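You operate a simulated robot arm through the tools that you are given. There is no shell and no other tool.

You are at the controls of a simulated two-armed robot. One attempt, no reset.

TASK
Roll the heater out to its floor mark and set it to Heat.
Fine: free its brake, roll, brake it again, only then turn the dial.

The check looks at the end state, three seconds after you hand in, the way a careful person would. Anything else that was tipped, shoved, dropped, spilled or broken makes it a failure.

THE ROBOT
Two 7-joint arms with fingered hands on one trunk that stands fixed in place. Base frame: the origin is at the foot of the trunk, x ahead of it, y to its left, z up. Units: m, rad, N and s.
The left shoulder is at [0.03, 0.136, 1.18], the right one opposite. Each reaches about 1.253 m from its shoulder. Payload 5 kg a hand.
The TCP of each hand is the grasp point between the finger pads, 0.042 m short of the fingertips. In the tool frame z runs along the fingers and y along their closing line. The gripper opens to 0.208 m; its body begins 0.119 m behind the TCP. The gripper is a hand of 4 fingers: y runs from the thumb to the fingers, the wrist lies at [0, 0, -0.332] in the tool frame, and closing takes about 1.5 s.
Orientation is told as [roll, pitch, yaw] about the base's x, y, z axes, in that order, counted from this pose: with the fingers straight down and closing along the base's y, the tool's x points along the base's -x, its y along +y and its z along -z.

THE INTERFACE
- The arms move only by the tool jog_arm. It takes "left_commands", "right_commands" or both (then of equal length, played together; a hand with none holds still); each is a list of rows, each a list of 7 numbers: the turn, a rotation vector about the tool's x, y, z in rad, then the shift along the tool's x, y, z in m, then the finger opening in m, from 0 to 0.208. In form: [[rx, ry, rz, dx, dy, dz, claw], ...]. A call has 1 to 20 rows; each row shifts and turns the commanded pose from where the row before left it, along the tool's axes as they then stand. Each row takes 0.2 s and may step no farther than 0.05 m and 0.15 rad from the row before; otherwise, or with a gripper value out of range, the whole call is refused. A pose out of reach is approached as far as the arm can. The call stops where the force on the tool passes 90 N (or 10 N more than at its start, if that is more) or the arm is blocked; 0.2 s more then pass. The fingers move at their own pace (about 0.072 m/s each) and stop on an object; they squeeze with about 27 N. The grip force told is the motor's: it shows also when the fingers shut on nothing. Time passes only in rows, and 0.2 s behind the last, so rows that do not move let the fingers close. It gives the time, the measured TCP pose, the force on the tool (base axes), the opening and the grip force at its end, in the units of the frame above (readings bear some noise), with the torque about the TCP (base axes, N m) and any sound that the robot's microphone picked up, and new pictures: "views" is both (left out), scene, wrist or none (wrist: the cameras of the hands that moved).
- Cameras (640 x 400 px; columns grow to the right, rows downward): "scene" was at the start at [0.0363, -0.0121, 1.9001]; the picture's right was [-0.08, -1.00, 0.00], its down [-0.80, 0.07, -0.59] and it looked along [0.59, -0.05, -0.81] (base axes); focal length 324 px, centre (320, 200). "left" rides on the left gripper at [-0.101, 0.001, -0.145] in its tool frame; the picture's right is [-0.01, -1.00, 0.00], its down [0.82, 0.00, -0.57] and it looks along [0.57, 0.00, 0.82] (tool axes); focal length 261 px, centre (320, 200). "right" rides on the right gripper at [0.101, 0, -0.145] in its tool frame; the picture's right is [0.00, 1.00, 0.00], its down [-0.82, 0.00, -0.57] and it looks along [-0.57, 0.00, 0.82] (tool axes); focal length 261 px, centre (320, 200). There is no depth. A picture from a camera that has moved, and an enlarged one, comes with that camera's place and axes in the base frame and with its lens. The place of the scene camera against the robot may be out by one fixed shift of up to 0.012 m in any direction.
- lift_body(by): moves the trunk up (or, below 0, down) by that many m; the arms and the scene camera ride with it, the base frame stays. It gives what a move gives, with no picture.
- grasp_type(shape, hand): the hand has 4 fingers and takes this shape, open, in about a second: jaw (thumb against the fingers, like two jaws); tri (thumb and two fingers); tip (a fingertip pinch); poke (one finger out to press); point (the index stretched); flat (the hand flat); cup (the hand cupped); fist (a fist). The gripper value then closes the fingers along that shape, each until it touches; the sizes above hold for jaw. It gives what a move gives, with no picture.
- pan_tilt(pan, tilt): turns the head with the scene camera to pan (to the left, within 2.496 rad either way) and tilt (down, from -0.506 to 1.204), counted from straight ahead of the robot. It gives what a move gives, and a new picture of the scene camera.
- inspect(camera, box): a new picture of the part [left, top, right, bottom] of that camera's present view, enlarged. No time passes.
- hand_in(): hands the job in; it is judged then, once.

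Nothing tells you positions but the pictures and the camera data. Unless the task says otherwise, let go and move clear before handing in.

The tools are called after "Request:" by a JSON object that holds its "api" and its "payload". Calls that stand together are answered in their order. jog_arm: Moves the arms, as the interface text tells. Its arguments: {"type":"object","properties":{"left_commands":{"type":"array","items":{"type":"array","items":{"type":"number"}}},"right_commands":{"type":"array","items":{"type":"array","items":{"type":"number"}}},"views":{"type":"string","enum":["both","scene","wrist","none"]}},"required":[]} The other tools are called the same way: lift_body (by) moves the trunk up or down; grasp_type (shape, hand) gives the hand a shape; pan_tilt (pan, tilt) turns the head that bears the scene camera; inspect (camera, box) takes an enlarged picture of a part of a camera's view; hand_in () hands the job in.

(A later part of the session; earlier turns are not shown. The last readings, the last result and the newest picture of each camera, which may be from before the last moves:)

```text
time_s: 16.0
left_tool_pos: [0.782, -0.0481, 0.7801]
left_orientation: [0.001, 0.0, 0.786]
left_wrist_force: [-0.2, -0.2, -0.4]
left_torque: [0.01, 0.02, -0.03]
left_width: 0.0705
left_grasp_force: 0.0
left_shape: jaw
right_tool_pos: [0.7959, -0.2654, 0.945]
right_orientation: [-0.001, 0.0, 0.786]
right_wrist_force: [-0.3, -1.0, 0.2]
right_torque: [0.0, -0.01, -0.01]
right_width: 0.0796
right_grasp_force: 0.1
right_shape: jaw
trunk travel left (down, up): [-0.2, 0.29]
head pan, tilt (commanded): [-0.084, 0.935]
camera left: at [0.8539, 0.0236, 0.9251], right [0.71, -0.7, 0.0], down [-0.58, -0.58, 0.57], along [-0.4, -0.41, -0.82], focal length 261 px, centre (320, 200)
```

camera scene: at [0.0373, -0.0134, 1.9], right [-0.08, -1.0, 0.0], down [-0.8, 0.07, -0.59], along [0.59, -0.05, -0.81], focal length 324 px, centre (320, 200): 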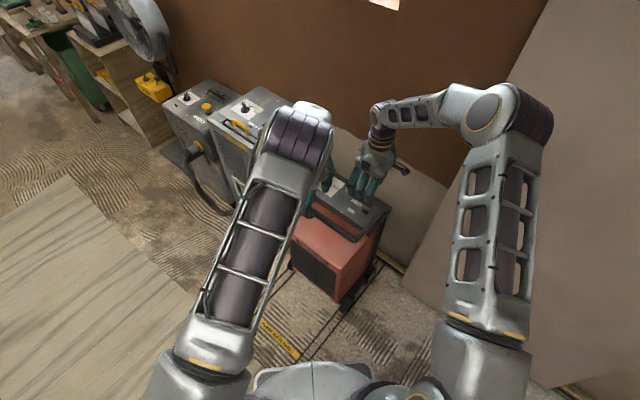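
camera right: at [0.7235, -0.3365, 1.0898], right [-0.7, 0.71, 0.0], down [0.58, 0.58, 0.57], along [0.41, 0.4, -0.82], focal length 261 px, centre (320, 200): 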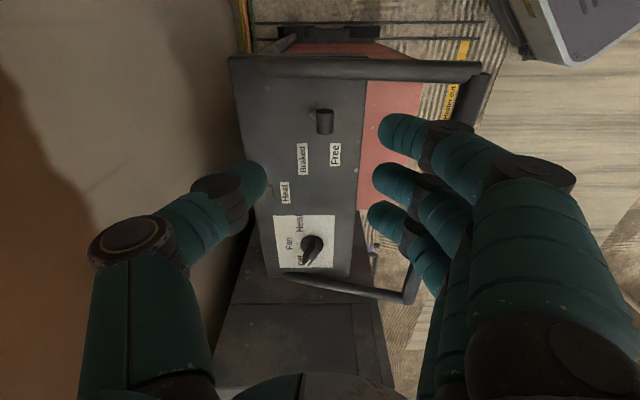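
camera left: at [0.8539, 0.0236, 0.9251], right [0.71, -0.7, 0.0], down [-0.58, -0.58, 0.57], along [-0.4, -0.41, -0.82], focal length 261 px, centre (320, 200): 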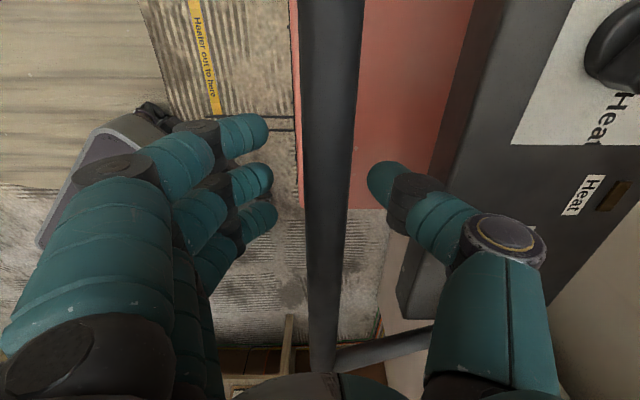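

The bar is at finger-pad level. Now I'll close the left hand gently around it.

Request:
{"api": "jog_arm", "payload": {"left_commands": [[0, 0, 0, 0, 0, 0, 0.05], [0, 0, 0, 0, 0, 0, 0.035], [0, 0, 0, 0, 0, 0, 0.02], [0, 0, 0, 0, 0, 0, 0.01], [0, 0, 0, 0, 0, 0, 0.01]], "views": "both"}}

Request:
{"api": "inspect", "payload": {"camera": "right", "box": [210, 30, 520, 330]}}

```text
time_s: 17.2
left_tool_pos: [0.7832, -0.0474, 0.7809]
left_orientation: [-0.002, 0.0, 0.787]
left_wrist_force: [-0.9, -0.2, 0.8]
left_torque: [0.04, 0.03, 0.0]
left_width: 0.0105
left_grasp_force: 0.0
left_shape: jaw
right_tool_pos: [0.7972, -0.2655, 0.9449]
right_orientation: [0.001, -0.001, 0.786]
right_wrist_force: [0.1, 0.9, 0.3]
right_torque: [0.01, 0.0, 0.0]
right_width: 0.0792
right_grasp_force: 0.0
right_shape: jaw
trunk travel left (down, up): [-0.2, 0.29]
head pan, tilt (commanded): [-0.084, 0.935]
camera scene: at [0.0363, -0.0122, 1.9001], right [-0.08, -1.0, 0.0], down [-0.8, 0.07, -0.59], along [0.59, -0.05, -0.81], focal length 324 px, centre (320, 200)
camera left: at [0.8541, 0.0238, 0.9251], right [0.71, -0.7, 0.0], down [-0.58, -0.58, 0.57], along [-0.4, -0.41, -0.82], focal length 261 px, centre (320, 200)
```

scene: 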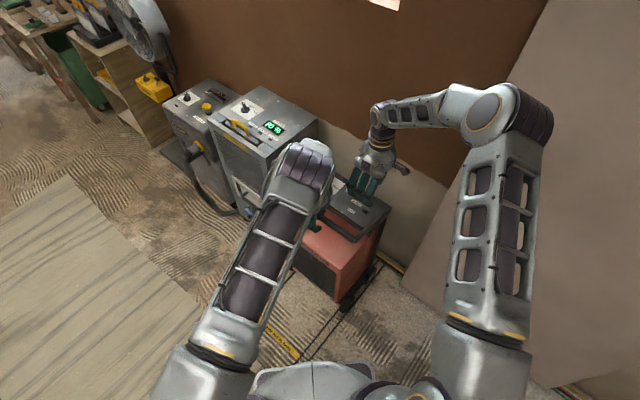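
left: 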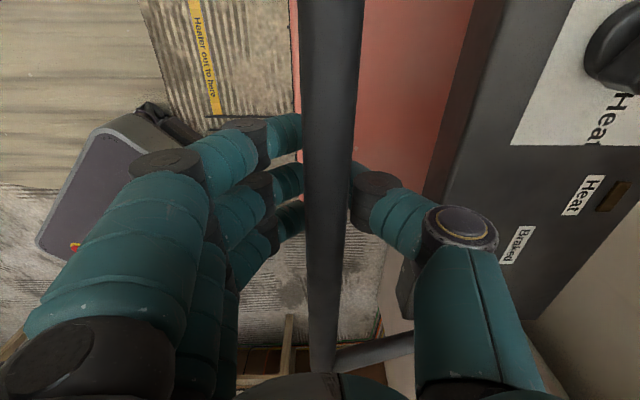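

```text
1.33 times, centred on (365, 180) of right
camera zoom: at [0.7245, -0.337, 1.0891], right [-0.7, 0.71, 0.0], down [0.58, 0.58, 0.57], along [0.41, 0.4, -0.82], focal length 348 px, centre (260, 227)
```

zoom: 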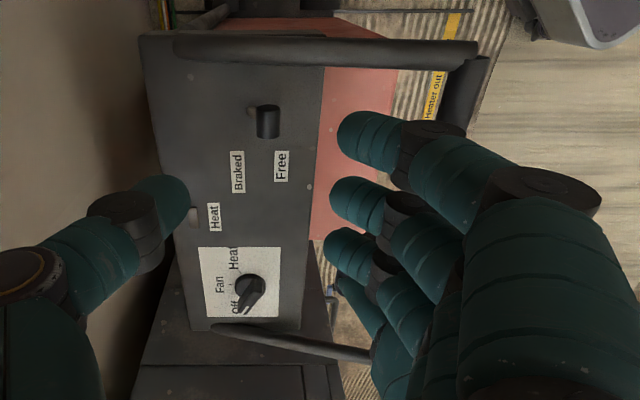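

The fingers now cage the bar. I'll start rolling slowly along the rails, with the right hand following above the lever.

Request:
{"api": "jog_arm", "payload": {"left_commands": [[0, 0, 0, 0, 0.005, 0, 0.01], [0, 0, 0, 0, 0.01, 0, 0.01], [0, 0, 0, 0, 0.015, 0, 0.01], [0, 0, 0, 0, 0.015, 0, 0.01], [0, 0, 0, 0, 0.015, 0, 0.01], [0, 0, 0, 0, 0.015, 0, 0.01], [0, 0, 0, 0, 0.015, 0, 0.01], [0, 0, 0, 0, 0.01, 0, 0.01]], "right_commands": [[0, 0, 0, 0, 0.005, 0, 0.08], [0, 0, 0, 0, 0.01, 0, 0.08], [0, 0, 0, 0, 0.015, 0, 0.08], [0, 0, 0, 0, 0.015, 0, 0.08], [0, 0, 0, 0, 0.015, 0, 0.08], [0, 0, 0, 0, 0.015, 0, 0.08], [0, 0, 0, 0, 0.015, 0, 0.08], [0, 0, 0, 0, 0.01, 0, 0.08]], "views": "both"}}

```text
time_s: 19.0
left_tool_pos: [0.7113, 0.025, 0.7794]
left_orientation: [0.004, 0.001, 0.788]
left_wrist_force: [0.3, -0.2, -1.3]
left_torque: [0.01, 0.02, 0.01]
left_width: 0.0104
left_grasp_force: 0.1
left_shape: jaw
right_tool_pos: [0.7244, -0.1954, 0.9439]
right_orientation: [0.001, 0.0, 0.785]
right_wrist_force: [0.7, 0.1, -0.2]
right_torque: [-0.01, -0.03, -0.01]
right_width: 0.0796
right_grasp_force: 0.0
right_shape: jaw
trunk travel left (down, up): [-0.2, 0.29]
head pan, tilt (commanded): [-0.084, 0.935]
camera scene: at [0.0362, -0.0119, 1.9001], right [-0.08, -1.0, 0.0], down [-0.8, 0.07, -0.59], along [0.59, -0.05, -0.81], focal length 324 px, centre (320, 200)
camera right: at [0.6525, -0.2669, 1.0895], right [-0.7, 0.71, 0.0], down [0.58, 0.58, 0.57], along [0.41, 0.4, -0.82], focal length 261 px, centre (320, 200)
camera left: at [0.7831, 0.0967, 0.9241], right [0.71, -0.7, 0.0], down [-0.58, -0.58, 0.57], along [-0.4, -0.41, -0.82], focal length 261 px, centre (320, 200)
```

scene: 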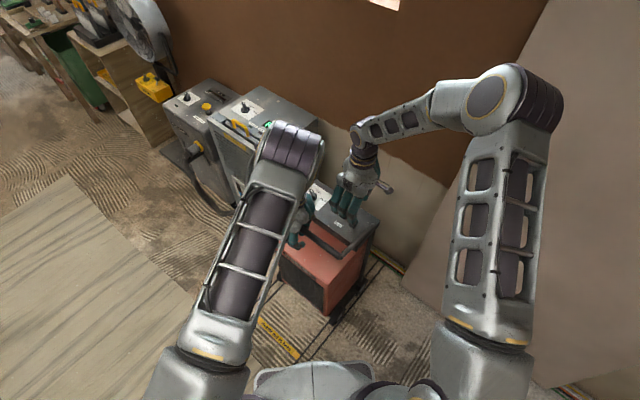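
right: 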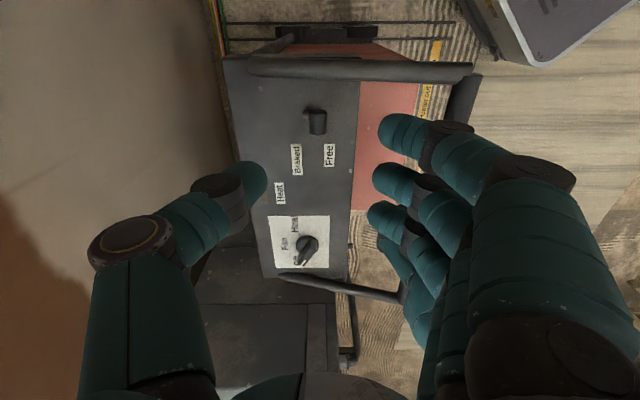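
left: 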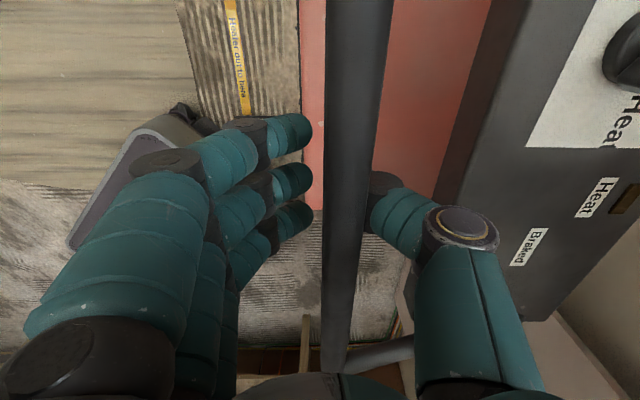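

The heater follows the hand smoothly, about 0.10 m so far. I'll keep rolling another 0.14 m.

Request:
{"api": "jog_arm", "payload": {"left_commands": [[0, 0, 0, 0, 0.01, 0, 0.01], [0, 0, 0, 0, 0.015, 0, 0.01], [0, 0, 0, 0, 0.015, 0, 0.01], [0, 0, 0, 0, 0.015, 0, 0.01], [0, 0, 0, 0, 0.015, 0, 0.01], [0, 0, 0, 0, 0.015, 0, 0.01], [0, 0, 0, 0, 0.015, 0, 0.01], [0, 0, 0, 0, 0.015, 0, 0.01], [0, 0, 0, 0, 0.015, 0, 0.01], [0, 0, 0, 0, 0.01, 0, 0.01]], "right_commands": [[0, 0, 0, 0, 0.01, 0, 0.08], [0, 0, 0, 0, 0.015, 0, 0.08], [0, 0, 0, 0, 0.015, 0, 0.08], [0, 0, 0, 0, 0.015, 0, 0.08], [0, 0, 0, 0, 0.015, 0, 0.08], [0, 0, 0, 0, 0.015, 0, 0.08], [0, 0, 0, 0, 0.015, 0, 0.08], [0, 0, 0, 0, 0.015, 0, 0.08], [0, 0, 0, 0, 0.015, 0, 0.08], [0, 0, 0, 0, 0.01, 0, 0.08]], "views": "both"}}

Request:
{"api": "inspect", "payload": {"camera": "scene", "box": [220, 160, 420, 370]}}

Request:
{"api": "inspect", "payload": {"camera": "right", "box": [210, 0, 490, 200]}}

```text
time_s: 21.2
left_tool_pos: [0.6129, 0.1239, 0.7791]
left_orientation: [0.0, 0.002, 0.787]
left_wrist_force: [-0.2, -1.0, -2.3]
left_torque: [0.0, 0.03, 0.0]
left_width: 0.0105
left_grasp_force: 0.0
left_shape: jaw
right_tool_pos: [0.6266, -0.0967, 0.9443]
right_orientation: [0.001, 0.0, 0.786]
right_wrist_force: [0.0, 0.5, -0.4]
right_torque: [-0.01, 0.03, 0.01]
right_width: 0.0794
right_grasp_force: 0.1
right_shape: jaw
trunk travel left (down, up): [-0.2, 0.29]
head pan, tilt (commanded): [-0.084, 0.935]
camera scene: at [0.0363, -0.0117, 1.9001], right [-0.08, -1.0, 0.0], down [-0.8, 0.07, -0.59], along [0.59, -0.05, -0.81], focal length 324 px, centre (320, 200)
camera right: at [0.554, -0.1682, 1.0894], right [-0.7, 0.71, 0.0], down [0.58, 0.58, 0.57], along [0.41, 0.4, -0.82], focal length 261 px, centre (320, 200)
camera left: at [0.6847, 0.1956, 0.924], right [0.71, -0.7, 0.0], down [-0.58, -0.58, 0.57], along [-0.4, -0.41, -0.82], focal length 261 px, centre (320, 200)
```

scene: 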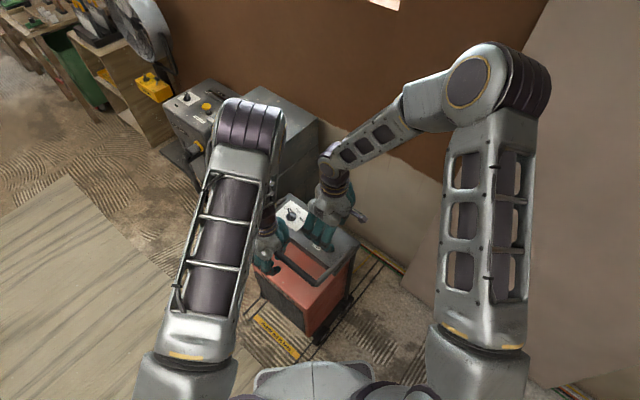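
right: 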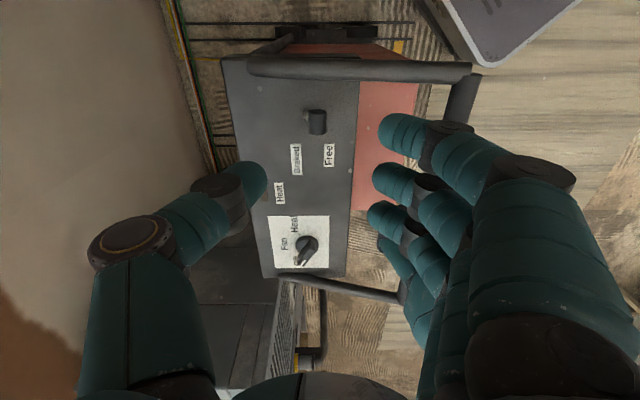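
left: 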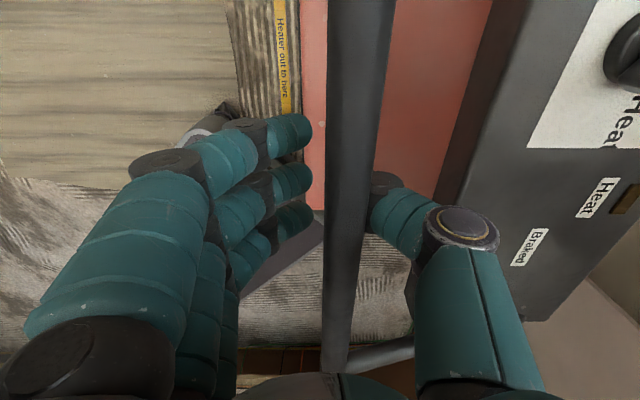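

```text
1.90 times, centred on (320, 265) of scene
camera zoom: at [0.0363, -0.0117, 1.9001], right [-0.08, -1.0, 0.0], down [-0.8, 0.07, -0.59], along [0.59, -0.05, -0.81], focal length 617 px, centre (320, 76)
```

zoom: 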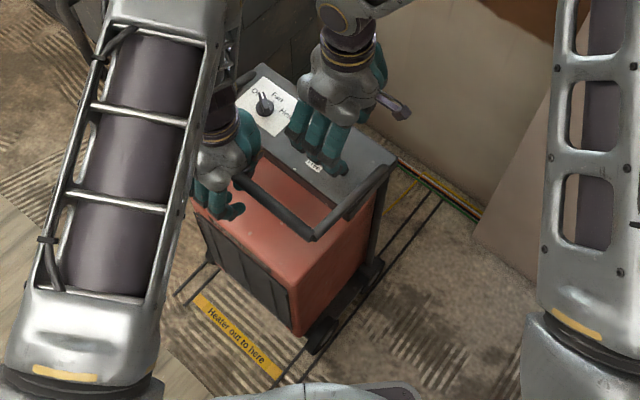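

```text
2.00 times, centred on (350, 100) of right
camera zoom: at [0.554, -0.1682, 1.0894], right [-0.7, 0.71, 0.0], down [0.58, 0.58, 0.57], along [0.41, 0.4, -0.82], focal length 521 px, centre (260, 400)
```

zoom: 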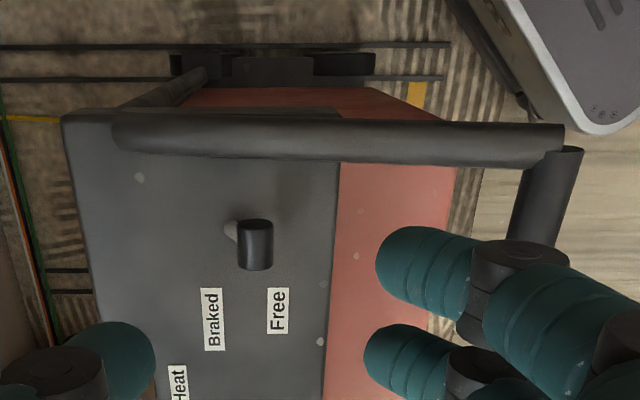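

The heater is about 0.24 m out and its front edge is roughly 10 cm short of the yellow strip's centre. I'll roll a further 0.09 m, slowing toward the end.

Request:
{"api": "jog_arm", "payload": {"left_commands": [[0, 0, 0, 0, 0.01, 0, 0.01], [0, 0, 0, 0, 0.015, 0, 0.01], [0, 0, 0, 0, 0.015, 0, 0.01], [0, 0, 0, 0, 0.015, 0, 0.01], [0, 0, 0, 0, 0.012, 0, 0.01], [0, 0, 0, 0, 0.01, 0, 0.01], [0, 0, 0, 0, 0.008, 0, 0.01], [0, 0, 0, 0, 0.005, 0, 0.01]], "right_commands": [[0, 0, 0, 0, 0.01, 0, 0.08], [0, 0, 0, 0, 0.015, 0, 0.08], [0, 0, 0, 0, 0.015, 0, 0.08], [0, 0, 0, 0, 0.015, 0, 0.08], [0, 0, 0, 0, 0.012, 0, 0.08], [0, 0, 0, 0, 0.01, 0, 0.08], [0, 0, 0, 0, 0.008, 0, 0.08], [0, 0, 0, 0, 0.005, 0, 0.08]], "views": "both"}}

Request:
{"api": "inspect", "payload": {"camera": "scene", "box": [210, 180, 380, 380]}}

Request:
{"api": "inspect", "payload": {"camera": "right", "box": [210, 0, 490, 200]}}

Request:
{"api": "inspect", "payload": {"camera": "left", "box": [200, 0, 440, 220]}}

```text
time_s: 23.0
left_tool_pos: [0.5534, 0.182, 0.7822]
left_orientation: [-0.004, -0.002, 0.783]
left_wrist_force: [29.4, -31.2, 7.7]
left_torque: [0.04, 0.09, -0.11]
left_width: 0.0197
left_grasp_force: 0.0
left_shape: jaw
right_tool_pos: [0.5649, -0.0359, 0.9439]
right_orientation: [0.002, 0.001, 0.785]
right_wrist_force: [-0.5, -0.5, -0.8]
right_torque: [-0.06, 0.04, -0.04]
right_width: 0.0794
right_grasp_force: 0.0
right_shape: jaw
trunk travel left (down, up): [-0.2, 0.29]
head pan, tilt (commanded): [-0.084, 0.935]
camera scene: at [0.0383, -0.0151, 1.9002], right [-0.08, -1.0, 0.0], down [-0.8, 0.07, -0.59], along [0.59, -0.05, -0.81], focal length 324 px, centre (320, 200)
camera right: at [0.4917, -0.1059, 1.0893], right [-0.7, 0.71, 0.0], down [0.58, 0.58, 0.57], along [0.41, 0.4, -0.82], focal length 261 px, centre (320, 200)
camera left: at [0.6259, 0.2542, 0.9269], right [0.71, -0.7, 0.0], down [-0.58, -0.58, 0.57], along [-0.4, -0.41, -0.82], focal length 261 px, centre (320, 200)
```

scene: 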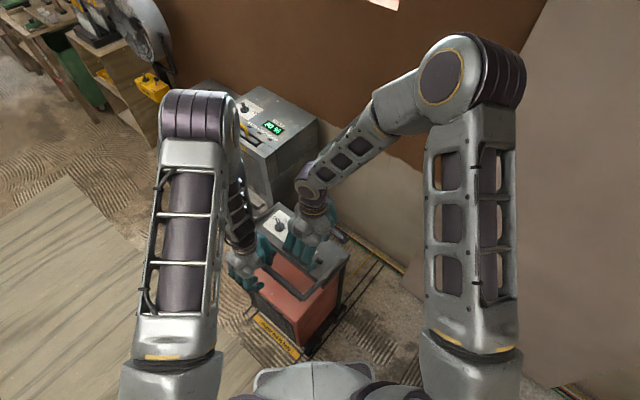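
right: 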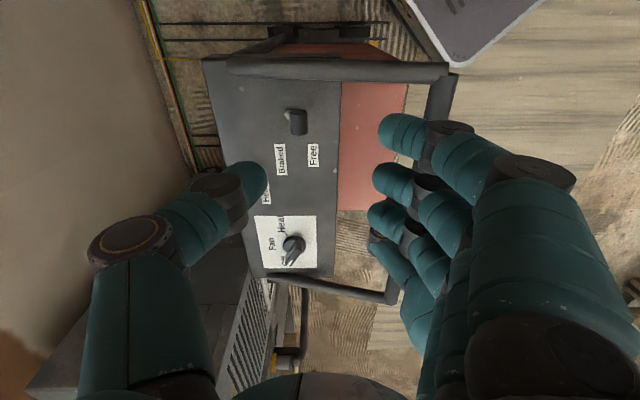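
left: 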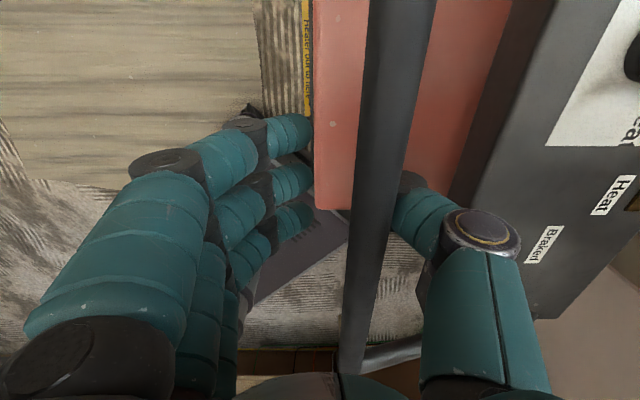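

```text
2.00 times, centred on (295, 280) of scene
camera zoom: at [0.0383, -0.0151, 1.9002], right [-0.08, -1.0, 0.0], down [-0.8, 0.07, -0.59], along [0.59, -0.05, -0.81], focal length 648 px, centre (370, 40)
```

zoom: 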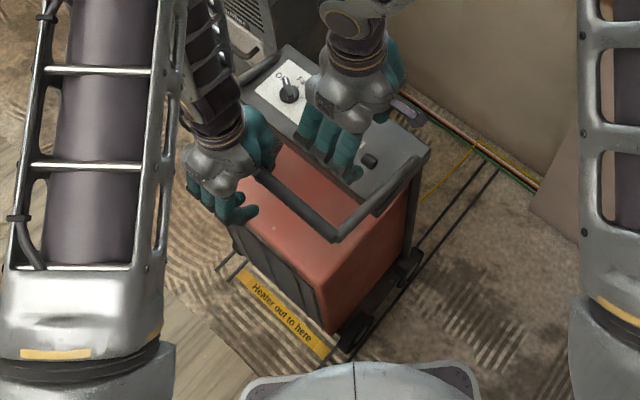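

```text
2.00 times, centred on (350, 100) of right
camera zoom: at [0.4917, -0.1059, 1.0893], right [-0.7, 0.71, 0.0], down [0.58, 0.58, 0.57], along [0.41, 0.4, -0.82], focal length 521 px, centre (260, 400)
```

zoom: 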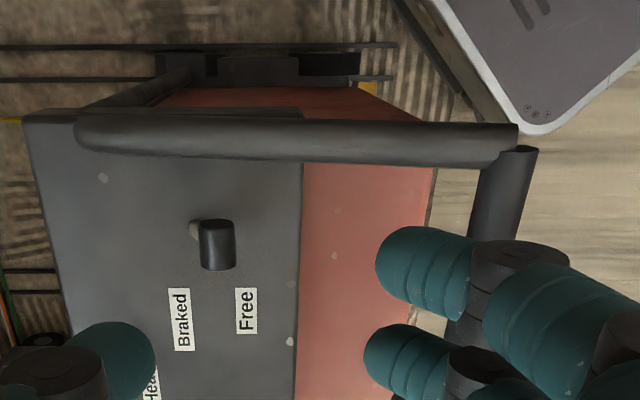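

```text
1.82 times, centred on (320, 110) of left
camera zoom: at [0.6259, 0.2542, 0.9269], right [0.71, -0.7, 0.0], down [-0.58, -0.58, 0.57], along [-0.4, -0.41, -0.82], focal length 474 px, centre (320, 364)
```

zoom: 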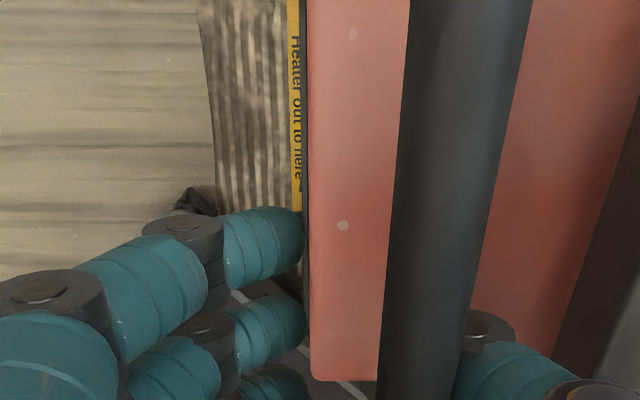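

The left hand now feels about 43 N holding back and the heater stopped near 0.305 m while the hand kept moving, so something resists. I'll back off the pull slightly and look at what is stopping it.

Request:
{"api": "jog_arm", "payload": {"left_commands": [[0, 0, 0, 0, -0.005, 0, 0.01], [0, 0, 0, 0, -0.005, 0, 0.01]], "views": "both"}}

Request:
{"api": "inspect", "payload": {"camera": "scene", "box": [300, 250, 400, 350]}}

Request:
{"api": "inspect", "payload": {"camera": "scene", "box": [230, 290, 350, 370]}}

Request:
{"api": "inspect", "payload": {"camera": "right", "box": [140, 0, 420, 100]}}

```text
time_s: 23.6
left_tool_pos: [0.5566, 0.1807, 0.7794]
left_orientation: [0.003, -0.001, 0.788]
left_wrist_force: [16.3, -18.9, 3.0]
left_torque: [0.14, 0.11, -0.06]
left_width: 0.0163
left_grasp_force: 0.0
left_shape: jaw
right_tool_pos: [0.5638, -0.0341, 0.945]
right_orientation: [0.002, 0.0, 0.785]
right_wrist_force: [-0.3, 0.7, 0.5]
right_torque: [-0.01, 0.0, 0.01]
right_width: 0.0794
right_grasp_force: 0.0
right_shape: jaw
trunk travel left (down, up): [-0.2, 0.29]
head pan, tilt (commanded): [-0.084, 0.935]
camera scene: at [0.0372, -0.0134, 1.9], right [-0.08, -1.0, 0.0], down [-0.8, 0.07, -0.59], along [0.59, -0.05, -0.81], focal length 324 px, centre (320, 200)
camera left: at [0.6289, 0.2513, 0.9249], right [0.71, -0.7, 0.0], down [-0.57, -0.59, 0.57], along [-0.4, -0.41, -0.82], focal length 261 px, centre (320, 200)
```

scene: 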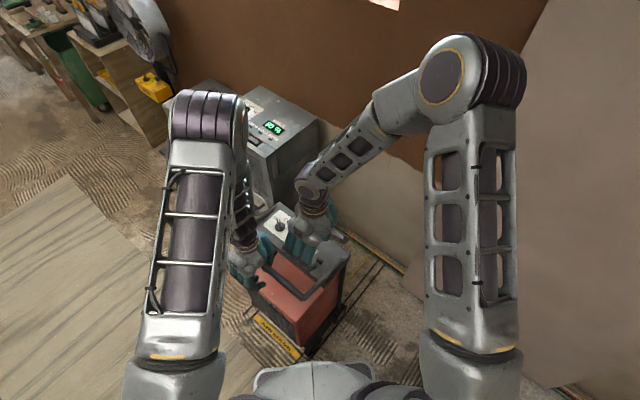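
left: 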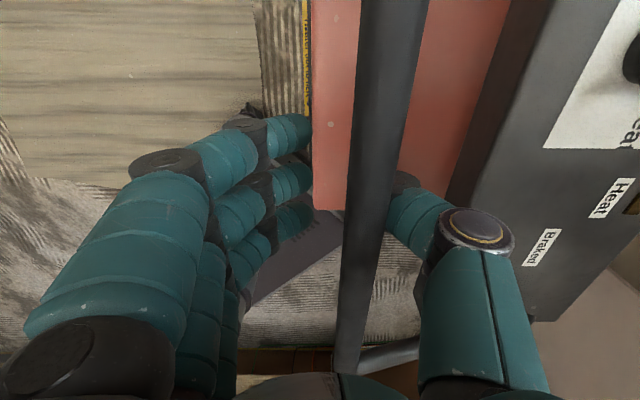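

```text
4.00 times, centred on (350, 300) of scene
camera zoom: at [0.0372, -0.0134, 1.9], right [-0.08, -1.0, 0.0], down [-0.8, 0.07, -0.59], along [0.59, -0.05, -0.81], focal length 1296 px, centre (200, -200)
```

zoom: 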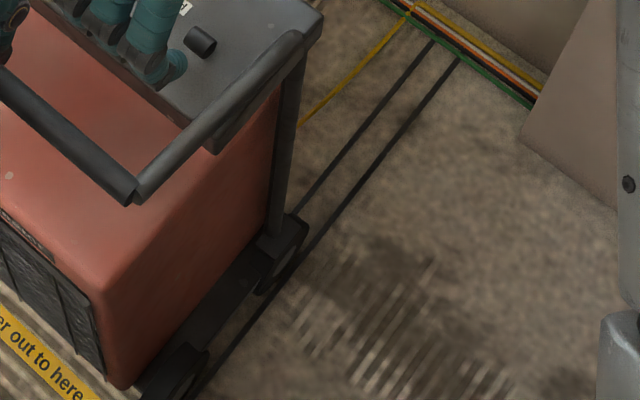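

```text
5.00 times, centred on (290, 330) of scene
camera zoom: at [0.0372, -0.0134, 1.9], right [-0.08, -1.0, 0.0], down [-0.8, 0.07, -0.59], along [0.59, -0.05, -0.81], focal length 1620 px, centre (470, -450)
```

zoom: 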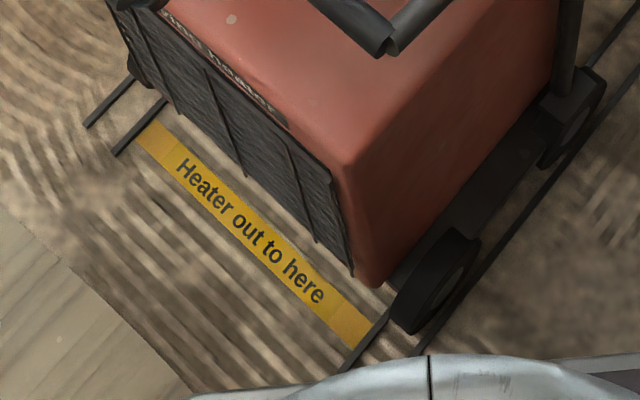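

```text
2.29 times, centred on (280, 50) of right
camera zoom: at [0.4913, -0.1046, 1.0894], right [-0.7, 0.71, 0.0], down [0.58, 0.58, 0.57], along [0.41, 0.4, -0.82], focal length 596 px, centre (411, 543)
```

zoom: 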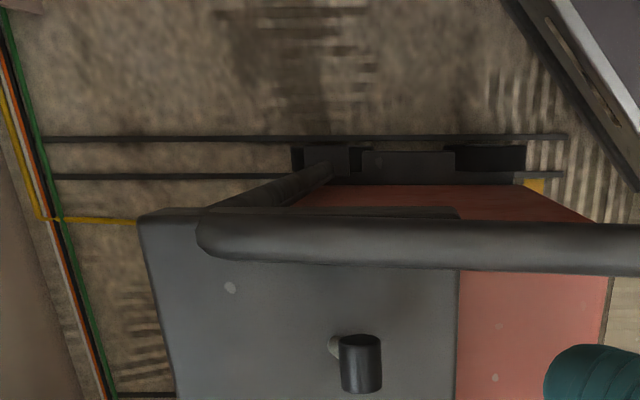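

The heater doesn't move back when I ease the pull, so it looks like a hard stop rather than a spring. I'll check both front wheels and the floor around them for an obstacle.

Request:
{"api": "inspect", "payload": {"camera": "scene", "box": [225, 285, 295, 335]}}

Request:
{"api": "inspect", "payload": {"camera": "scene", "box": [285, 315, 355, 365]}}

Request:
{"api": "inspect", "payload": {"camera": "right", "box": [320, 0, 460, 80]}}

Request:
{"api": "inspect", "payload": {"camera": "left", "box": [230, 60, 430, 200]}}

```text
8.00 times, centred on (260, 310) of scene
camera zoom: at [0.0372, -0.0134, 1.9], right [-0.08, -1.0, 0.0], down [-0.8, 0.07, -0.59], along [0.59, -0.05, -0.81], focal length 2592 px, centre (800, -680)
```

zoom: 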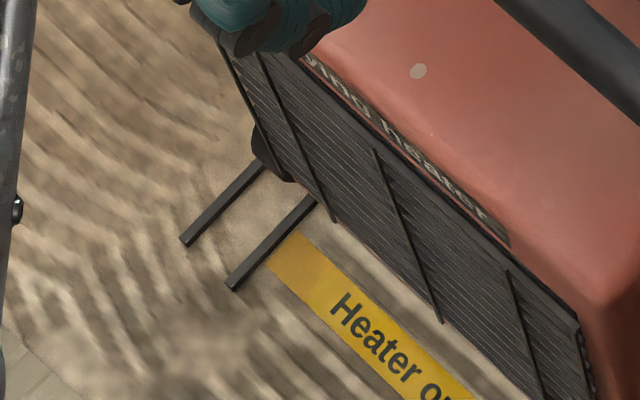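

```text
8.00 times, centred on (320, 340) of scene
camera zoom: at [0.0372, -0.0134, 1.9], right [-0.08, -1.0, 0.0], down [-0.8, 0.07, -0.59], along [0.59, -0.05, -0.81], focal length 2592 px, centre (320, -920)
```

zoom: 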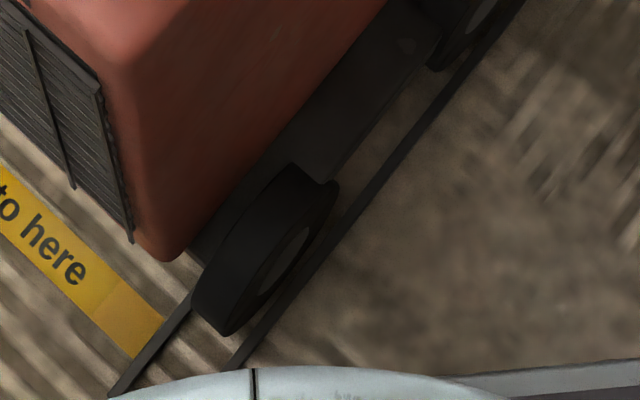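

```text
4.57 times, centred on (390, 40) of right
camera zoom: at [0.4913, -0.1046, 1.0894], right [-0.7, 0.71, 0.0], down [0.58, 0.58, 0.57], along [0.41, 0.4, -0.82], focal length 1192 px, centre (0, 931)
```

zoom: 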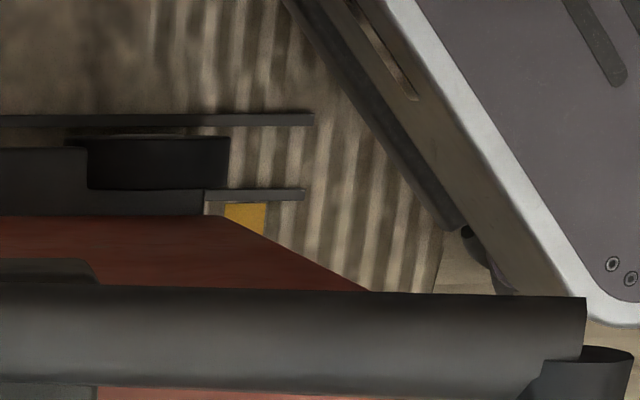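

```text
2.86 times, centred on (330, 130) of left
camera zoom: at [0.6289, 0.2513, 0.9249], right [0.71, -0.7, 0.0], down [-0.57, -0.59, 0.57], along [-0.4, -0.41, -0.82], focal length 745 px, centre (291, 400)
```

zoom: 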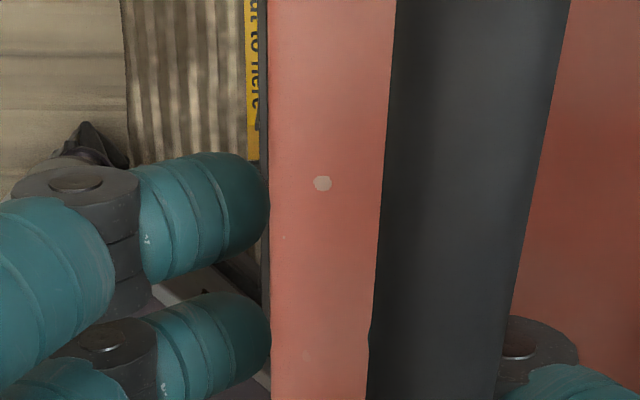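

I see nothing blocking the wheels, and the rails are clear ahead. I'll pull again a little, gently, to see whether the heater advances at all.

Request:
{"api": "jog_arm", "payload": {"left_commands": [[0, 0, 0, 0, 0.004, 0, 0.01], [0, 0, 0, 0, 0.004, 0, 0.01], [0, 0, 0, 0, 0.004, 0, 0.01], [0, 0, 0, 0, 0, 0, 0.01]], "views": "none"}}

Request:
{"api": "inspect", "payload": {"camera": "right", "box": [140, 0, 420, 200]}}

Request:
{"api": "inspect", "payload": {"camera": "scene", "box": [230, 290, 350, 370]}}

```text
time_s: 24.6
left_tool_pos: [0.5527, 0.1845, 0.7815]
left_orientation: [-0.002, -0.001, 0.787]
left_wrist_force: [33.5, -33.6, 7.2]
left_torque: [0.23, 0.2, 0.0]
left_width: 0.0207
left_grasp_force: 0.0
left_shape: jaw
right_tool_pos: [0.564, -0.0356, 0.944]
right_orientation: [0.003, 0.001, 0.785]
right_wrist_force: [-0.2, -0.5, -0.4]
right_torque: [0.02, -0.02, 0.0]
right_width: 0.0794
right_grasp_force: 0.1
right_shape: jaw
trunk travel left (down, up): [-0.2, 0.29]
head pan, tilt (commanded): [-0.084, 0.935]
```

```text
2.00 times, centred on (280, 100) of right
camera zoom: at [0.4921, -0.106, 1.0891], right [-0.7, 0.71, 0.0], down [0.58, 0.58, 0.57], along [0.4, 0.4, -0.82], focal length 521 px, centre (400, 400)
```

zoom: 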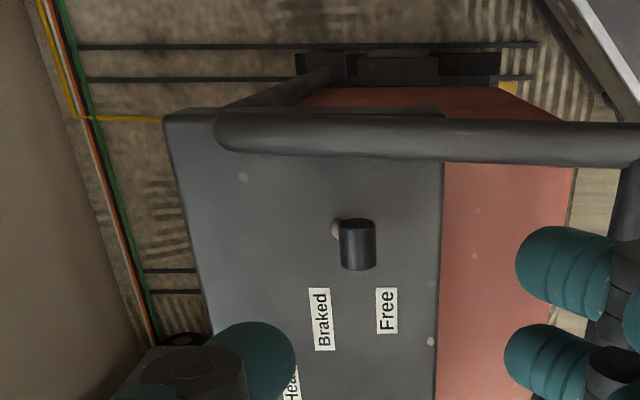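

```text
5.00 times, centred on (290, 330) of scene
camera zoom: at [0.0386, -0.015, 1.9001], right [-0.08, -1.0, 0.0], down [-0.8, 0.07, -0.59], along [0.59, -0.05, -0.81], focal length 1620 px, centre (470, -450)
```

zoom: 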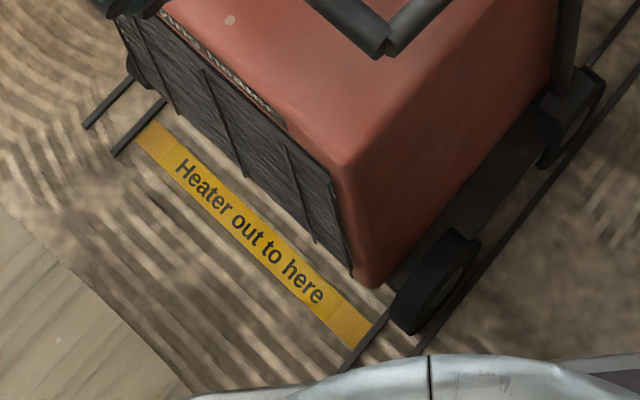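

It is a hard stop: 47 N moves nothing, and the strip now lies directly ahead of the heater's front. I'll hold it there with a lighter pull and bring the right hand back over the lever, which is still at Free, to brake it.

Request:
{"api": "jog_arm", "payload": {"left_commands": [[0, 0, 0, 0, -0.003, 0, 0.01], [0, 0, 0, 0, -0.003, 0, 0.01], [0, 0, 0, 0, 0, 0, 0.01], [0, 0, 0, 0, 0, 0, 0.01], [0, 0, 0, 0, 0, 0, 0.01], [0, 0, 0, 0, 0, 0, 0.01]], "right_commands": [[0, 0, 0, 0, -0.013, 0, 0.08], [0, 0, 0, 0, -0.013, 0, 0.08], [0, 0, 0, 0, 0, 0.03, 0.08], [0, 0, 0, 0, 0, 0.03, 0.08], [0, 0, 0, 0, 0, 0.03, 0.08], [0, 0, 0, 0, 0, 0.02, 0.08]], "views": "both"}}

Request:
{"api": "inspect", "payload": {"camera": "right", "box": [230, 40, 430, 240]}}

```text
time_s: 26.0
left_tool_pos: [0.5539, 0.1828, 0.7804]
left_orientation: [0.0, -0.001, 0.787]
left_wrist_force: [27.0, -21.7, 2.0]
left_torque: [0.18, 0.29, 0.22]
left_width: 0.0185
left_grasp_force: 0.1
left_shape: jaw
right_tool_pos: [0.5843, -0.0529, 0.8341]
right_orientation: [0.001, -0.001, 0.786]
right_wrist_force: [-0.7, -0.2, -0.1]
right_torque: [-0.01, 0.04, -0.01]
right_width: 0.0795
right_grasp_force: 0.0
right_shape: jaw
trunk travel left (down, up): [-0.2, 0.29]
head pan, tilt (commanded): [-0.084, 0.935]
camera scene: at [0.0385, -0.0135, 1.9], right [-0.08, -1.0, 0.0], down [-0.8, 0.07, -0.59], along [0.59, -0.05, -0.81], focal length 324 px, centre (320, 200)
camera right: at [0.5111, -0.1239, 0.9797], right [-0.7, 0.71, 0.0], down [0.58, 0.58, 0.57], along [0.41, 0.4, -0.82], focal length 261 px, centre (320, 200)
camera left: at [0.6259, 0.2538, 0.925], right [0.71, -0.7, 0.0], down [-0.58, -0.58, 0.57], along [-0.4, -0.41, -0.82], focal length 261 px, centre (320, 200)
```

scene: 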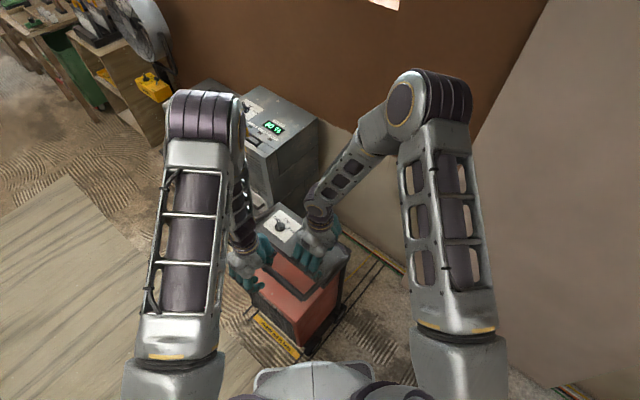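
right: 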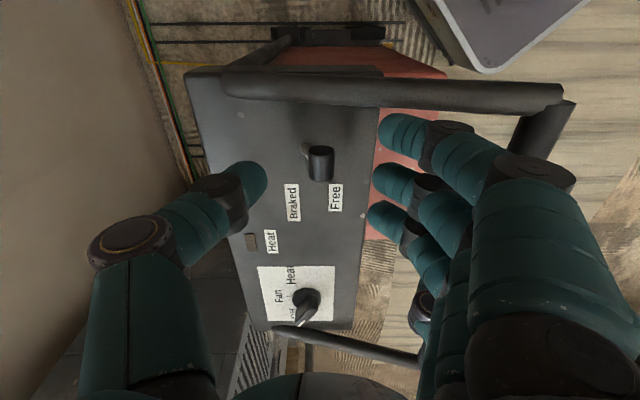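
left: 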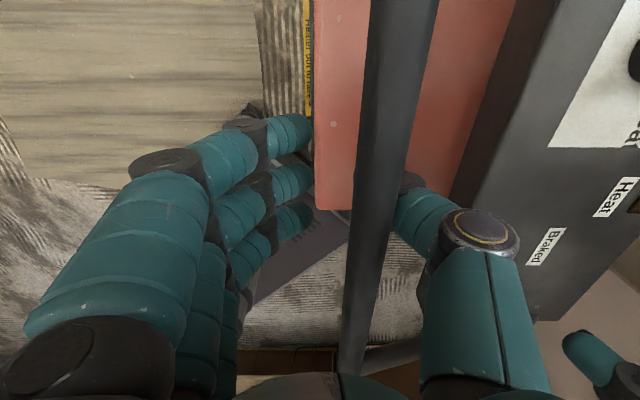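

```text
2.00 times, centred on (330, 140) of right
camera zoom: at [0.5111, -0.1239, 0.9797], right [-0.7, 0.71, 0.0], down [0.58, 0.58, 0.57], along [0.41, 0.4, -0.82], focal length 521 px, centre (300, 320)
```

zoom: 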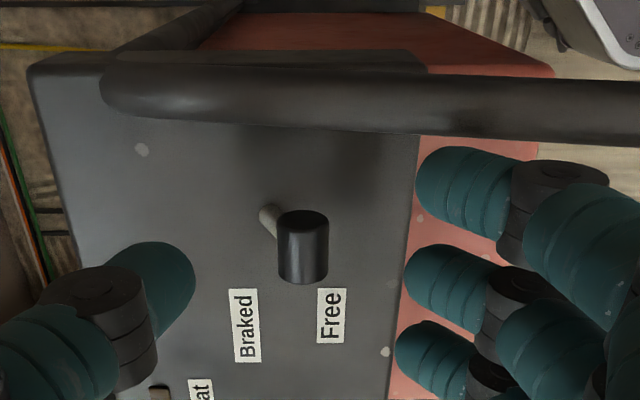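

The knob is centred between thumb and fingers. I'll lower, close on it, and then swing it back toward Braked while the left hand holds the heater against its stop.

Request:
{"api": "jog_arm", "payload": {"right_commands": [[0, 0, 0, 0, 0, 0.017, 0.08], [0, 0, 0, 0, 0, 0, 0.06], [0, 0, 0, 0, 0, 0, 0.04], [0, 0, 0, 0, 0, 0, 0.025], [0, 0, 0, 0, 0, 0, 0.01], [0, 0, 0, 0, 0, 0, 0.01]], "views": "wrist"}}

Request:
{"api": "inspect", "payload": {"camera": "right", "box": [230, 40, 430, 240]}}

```text
time_s: 27.4
left_tool_pos: [0.5545, 0.1818, 0.7802]
left_orientation: [0.0, 0.0, 0.788]
left_wrist_force: [26.9, -19.1, 1.4]
left_torque: [0.22, 0.34, 0.29]
left_width: 0.0179
left_grasp_force: 0.1
left_shape: jaw
right_tool_pos: [0.5853, -0.054, 0.8186]
right_orientation: [-0.001, 0.0, 0.787]
right_wrist_force: [4.9, -3.3, -1.1]
right_torque: [-0.02, -0.07, -0.04]
right_width: 0.0012
right_grasp_force: 27.4
right_shape: jaw
trunk travel left (down, up): [-0.2, 0.29]
head pan, tilt (commanded): [-0.084, 0.935]
camera right: at [0.5121, -0.1244, 0.9623], right [-0.7, 0.71, 0.0], down [0.58, 0.58, 0.57], along [0.41, 0.4, -0.82], focal length 261 px, centre (320, 200)
```

right: 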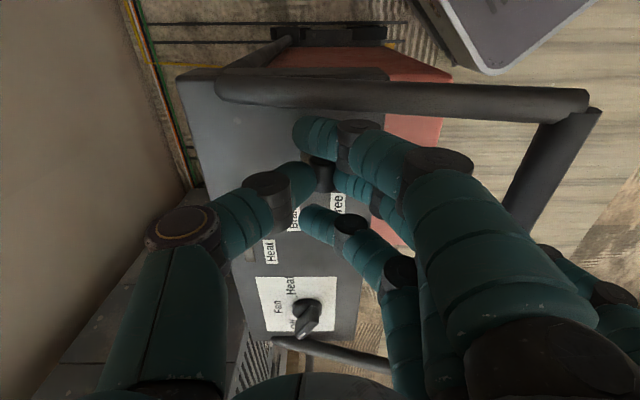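

```text
2.00 times, centred on (330, 140) of right
camera zoom: at [0.5121, -0.1244, 0.9623], right [-0.7, 0.71, 0.0], down [0.58, 0.58, 0.57], along [0.41, 0.4, -0.82], focal length 521 px, centre (300, 320)
```

zoom: 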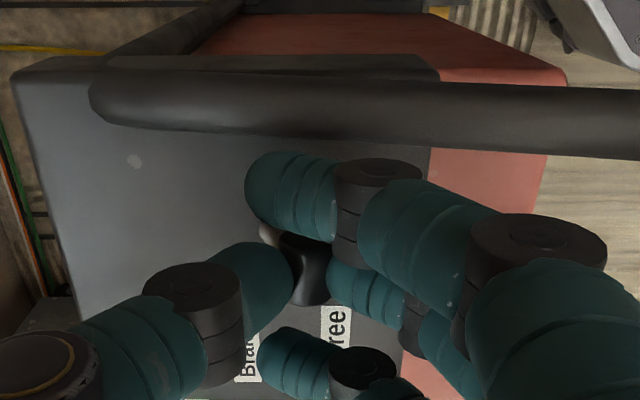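

The knob is gripped. I'll swing the lever back to Braked.

Request:
{"api": "jog_arm", "payload": {"right_commands": [[0, 0, 0, 0, -0.008, -0.001, 0.01], [0, 0, 0, 0, -0.008, -0.002, 0.01], [0, 0, 0, 0, -0.008, 0, 0.01], [0, 0, 0, 0, -0.008, 0.001, 0.01], [0, 0, 0, 0, -0.008, 0.001, 0.01], [0, 0, 0, 0, -0.004, 0.001, 0.01]], "views": "both"}}

Request:
{"api": "inspect", "payload": {"camera": "right", "box": [230, 40, 430, 240]}}

```text
time_s: 28.8
left_tool_pos: [0.5535, 0.184, 0.7818]
left_orientation: [0.001, -0.001, 0.786]
left_wrist_force: [29.2, -18.0, -7.9]
left_torque: [0.47, 0.66, 0.37]
left_width: 0.0176
left_grasp_force: 0.1
left_shape: jaw
right_tool_pos: [0.6146, -0.0832, 0.8195]
right_orientation: [0.001, -0.001, 0.787]
right_wrist_force: [5.1, -1.4, 40.4]
right_torque: [0.22, 0.16, 0.0]
right_width: 0.0028
right_grasp_force: 26.4
right_shape: jaw
trunk travel left (down, up): [-0.2, 0.29]
head pan, tilt (commanded): [-0.084, 0.935]
camera scene: at [0.0371, -0.0131, 1.9002], right [-0.08, -1.0, 0.0], down [-0.8, 0.07, -0.59], along [0.59, -0.05, -0.81], focal length 324 px, centre (320, 200)
camera right: at [0.5418, -0.1545, 0.963], right [-0.7, 0.71, 0.0], down [0.58, 0.58, 0.57], along [0.41, 0.4, -0.82], focal length 261 px, centre (320, 200)
```

scene: 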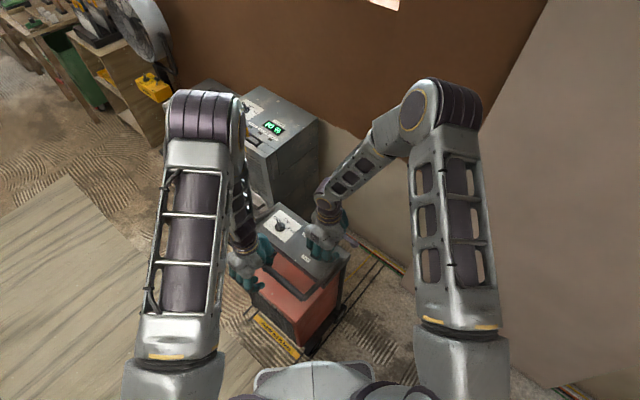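
right: 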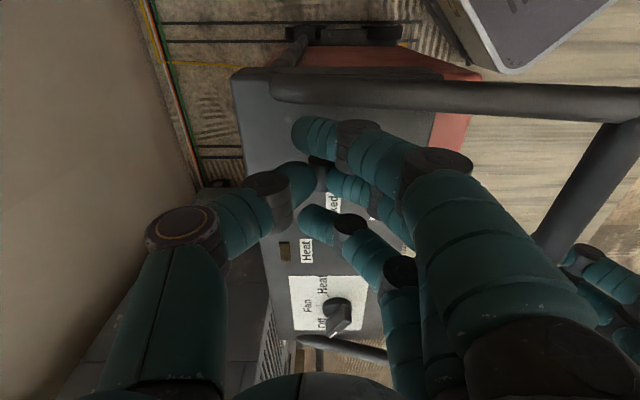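

```text
2.00 times, centred on (330, 140) of right
camera zoom: at [0.5418, -0.1545, 0.963], right [-0.7, 0.71, 0.0], down [0.58, 0.58, 0.57], along [0.41, 0.4, -0.82], focal length 521 px, centre (300, 320)
```

zoom: 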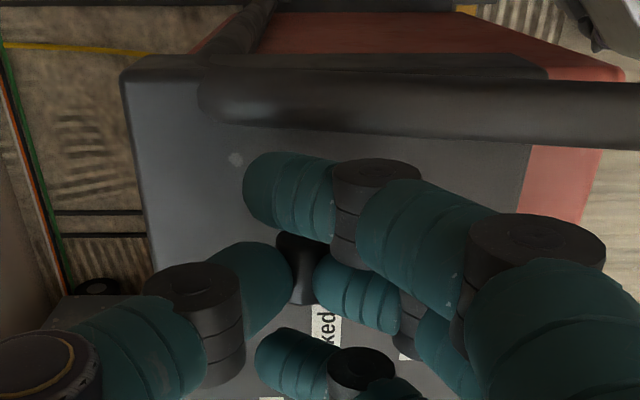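

The lever is back at the Braked position and at its end stop. I'll open the right hand and lift it clear.

Request:
{"api": "jog_arm", "payload": {"right_commands": [[0, 0, 0, 0, 0, -0.002, 0.02], [0, 0, 0, 0, 0, 0, 0.04], [0, 0, 0, 0, 0, 0, 0.06], [0, 0, 0, 0, 0, 0, 0.08], [0, 0, 0, 0, 0, -0.02, 0.08], [0, 0, 0, 0, 0, -0.03, 0.08], [0, 0, 0, 0, 0, -0.04, 0.08], [0, 0, 0, 0, 0, -0.04, 0.08]], "views": "both"}}

Request:
{"api": "inspect", "payload": {"camera": "right", "box": [210, 30, 430, 250]}}

Request:
{"api": "inspect", "payload": {"camera": "scene", "box": [240, 200, 380, 370]}}

```text
time_s: 30.6
left_tool_pos: [0.5544, 0.1825, 0.7808]
left_orientation: [-0.001, 0.0, 0.787]
left_wrist_force: [26.2, -20.9, -3.4]
left_torque: [0.32, 0.43, 0.2]
left_width: 0.0175
left_grasp_force: 0.1
left_shape: jaw
right_tool_pos: [0.6135, -0.0851, 0.9503]
right_orientation: [0.002, 0.002, 0.788]
right_wrist_force: [-1.4, -0.6, -1.3]
right_torque: [-0.03, -0.12, 0.03]
right_width: 0.0793
right_grasp_force: 0.1
right_shape: jaw
trunk travel left (down, up): [-0.2, 0.29]
head pan, tilt (commanded): [-0.084, 0.935]
camera scene: at [0.038, -0.0135, 1.9], right [-0.08, -1.0, 0.0], down [-0.8, 0.07, -0.59], along [0.59, -0.05, -0.81], focal length 324 px, centre (320, 200)
camera right: at [0.5404, -0.1556, 1.0954], right [-0.7, 0.71, 0.0], down [0.58, 0.58, 0.57], along [0.4, 0.4, -0.82], focal length 261 px, centre (320, 200)
```

scene: 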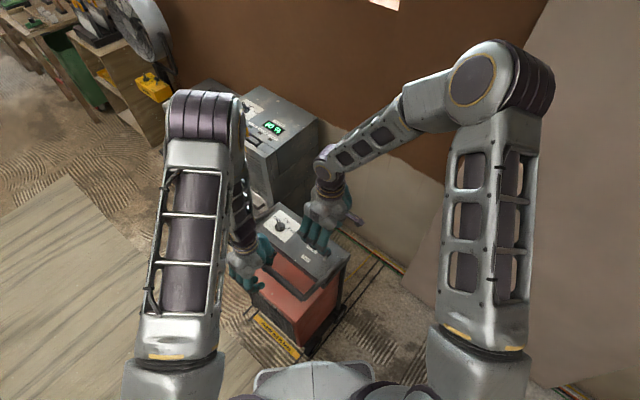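
right: 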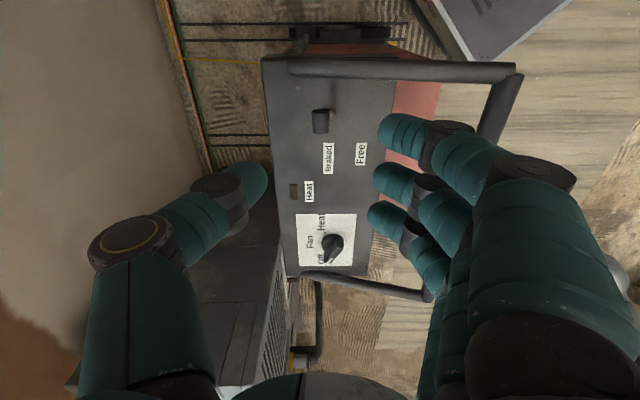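

```text
1.82 times, centred on (320, 140) of right
camera zoom: at [0.5404, -0.1556, 1.0954], right [-0.7, 0.71, 0.0], down [0.58, 0.58, 0.57], along [0.4, 0.4, -0.82], focal length 474 px, centre (320, 309)
```

zoom: 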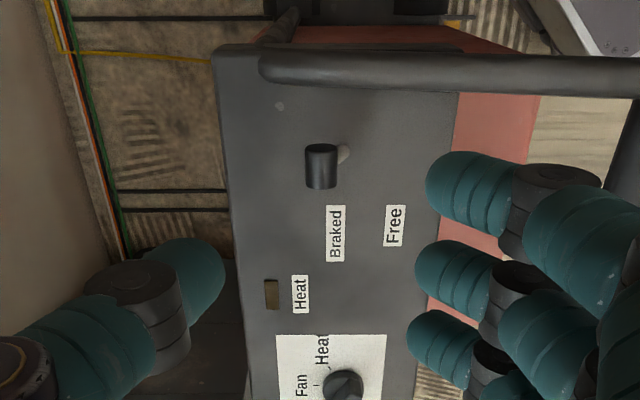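

```text
2.35 times, centred on (310, 285) of scene
camera zoom: at [0.038, -0.0135, 1.9], right [-0.08, -1.0, 0.0], down [-0.8, 0.07, -0.59], along [0.59, -0.05, -0.81], focal length 762 px, centre (344, 0)
```

zoom: 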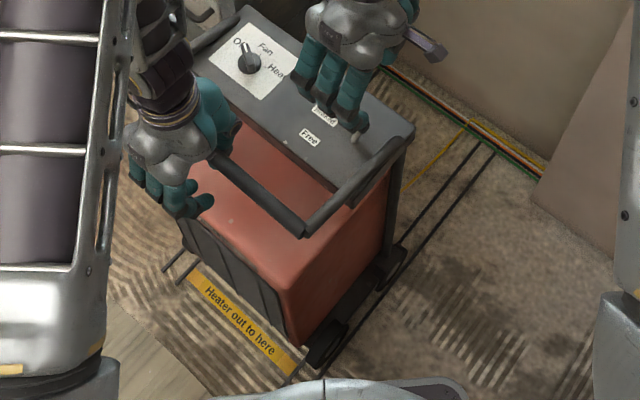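

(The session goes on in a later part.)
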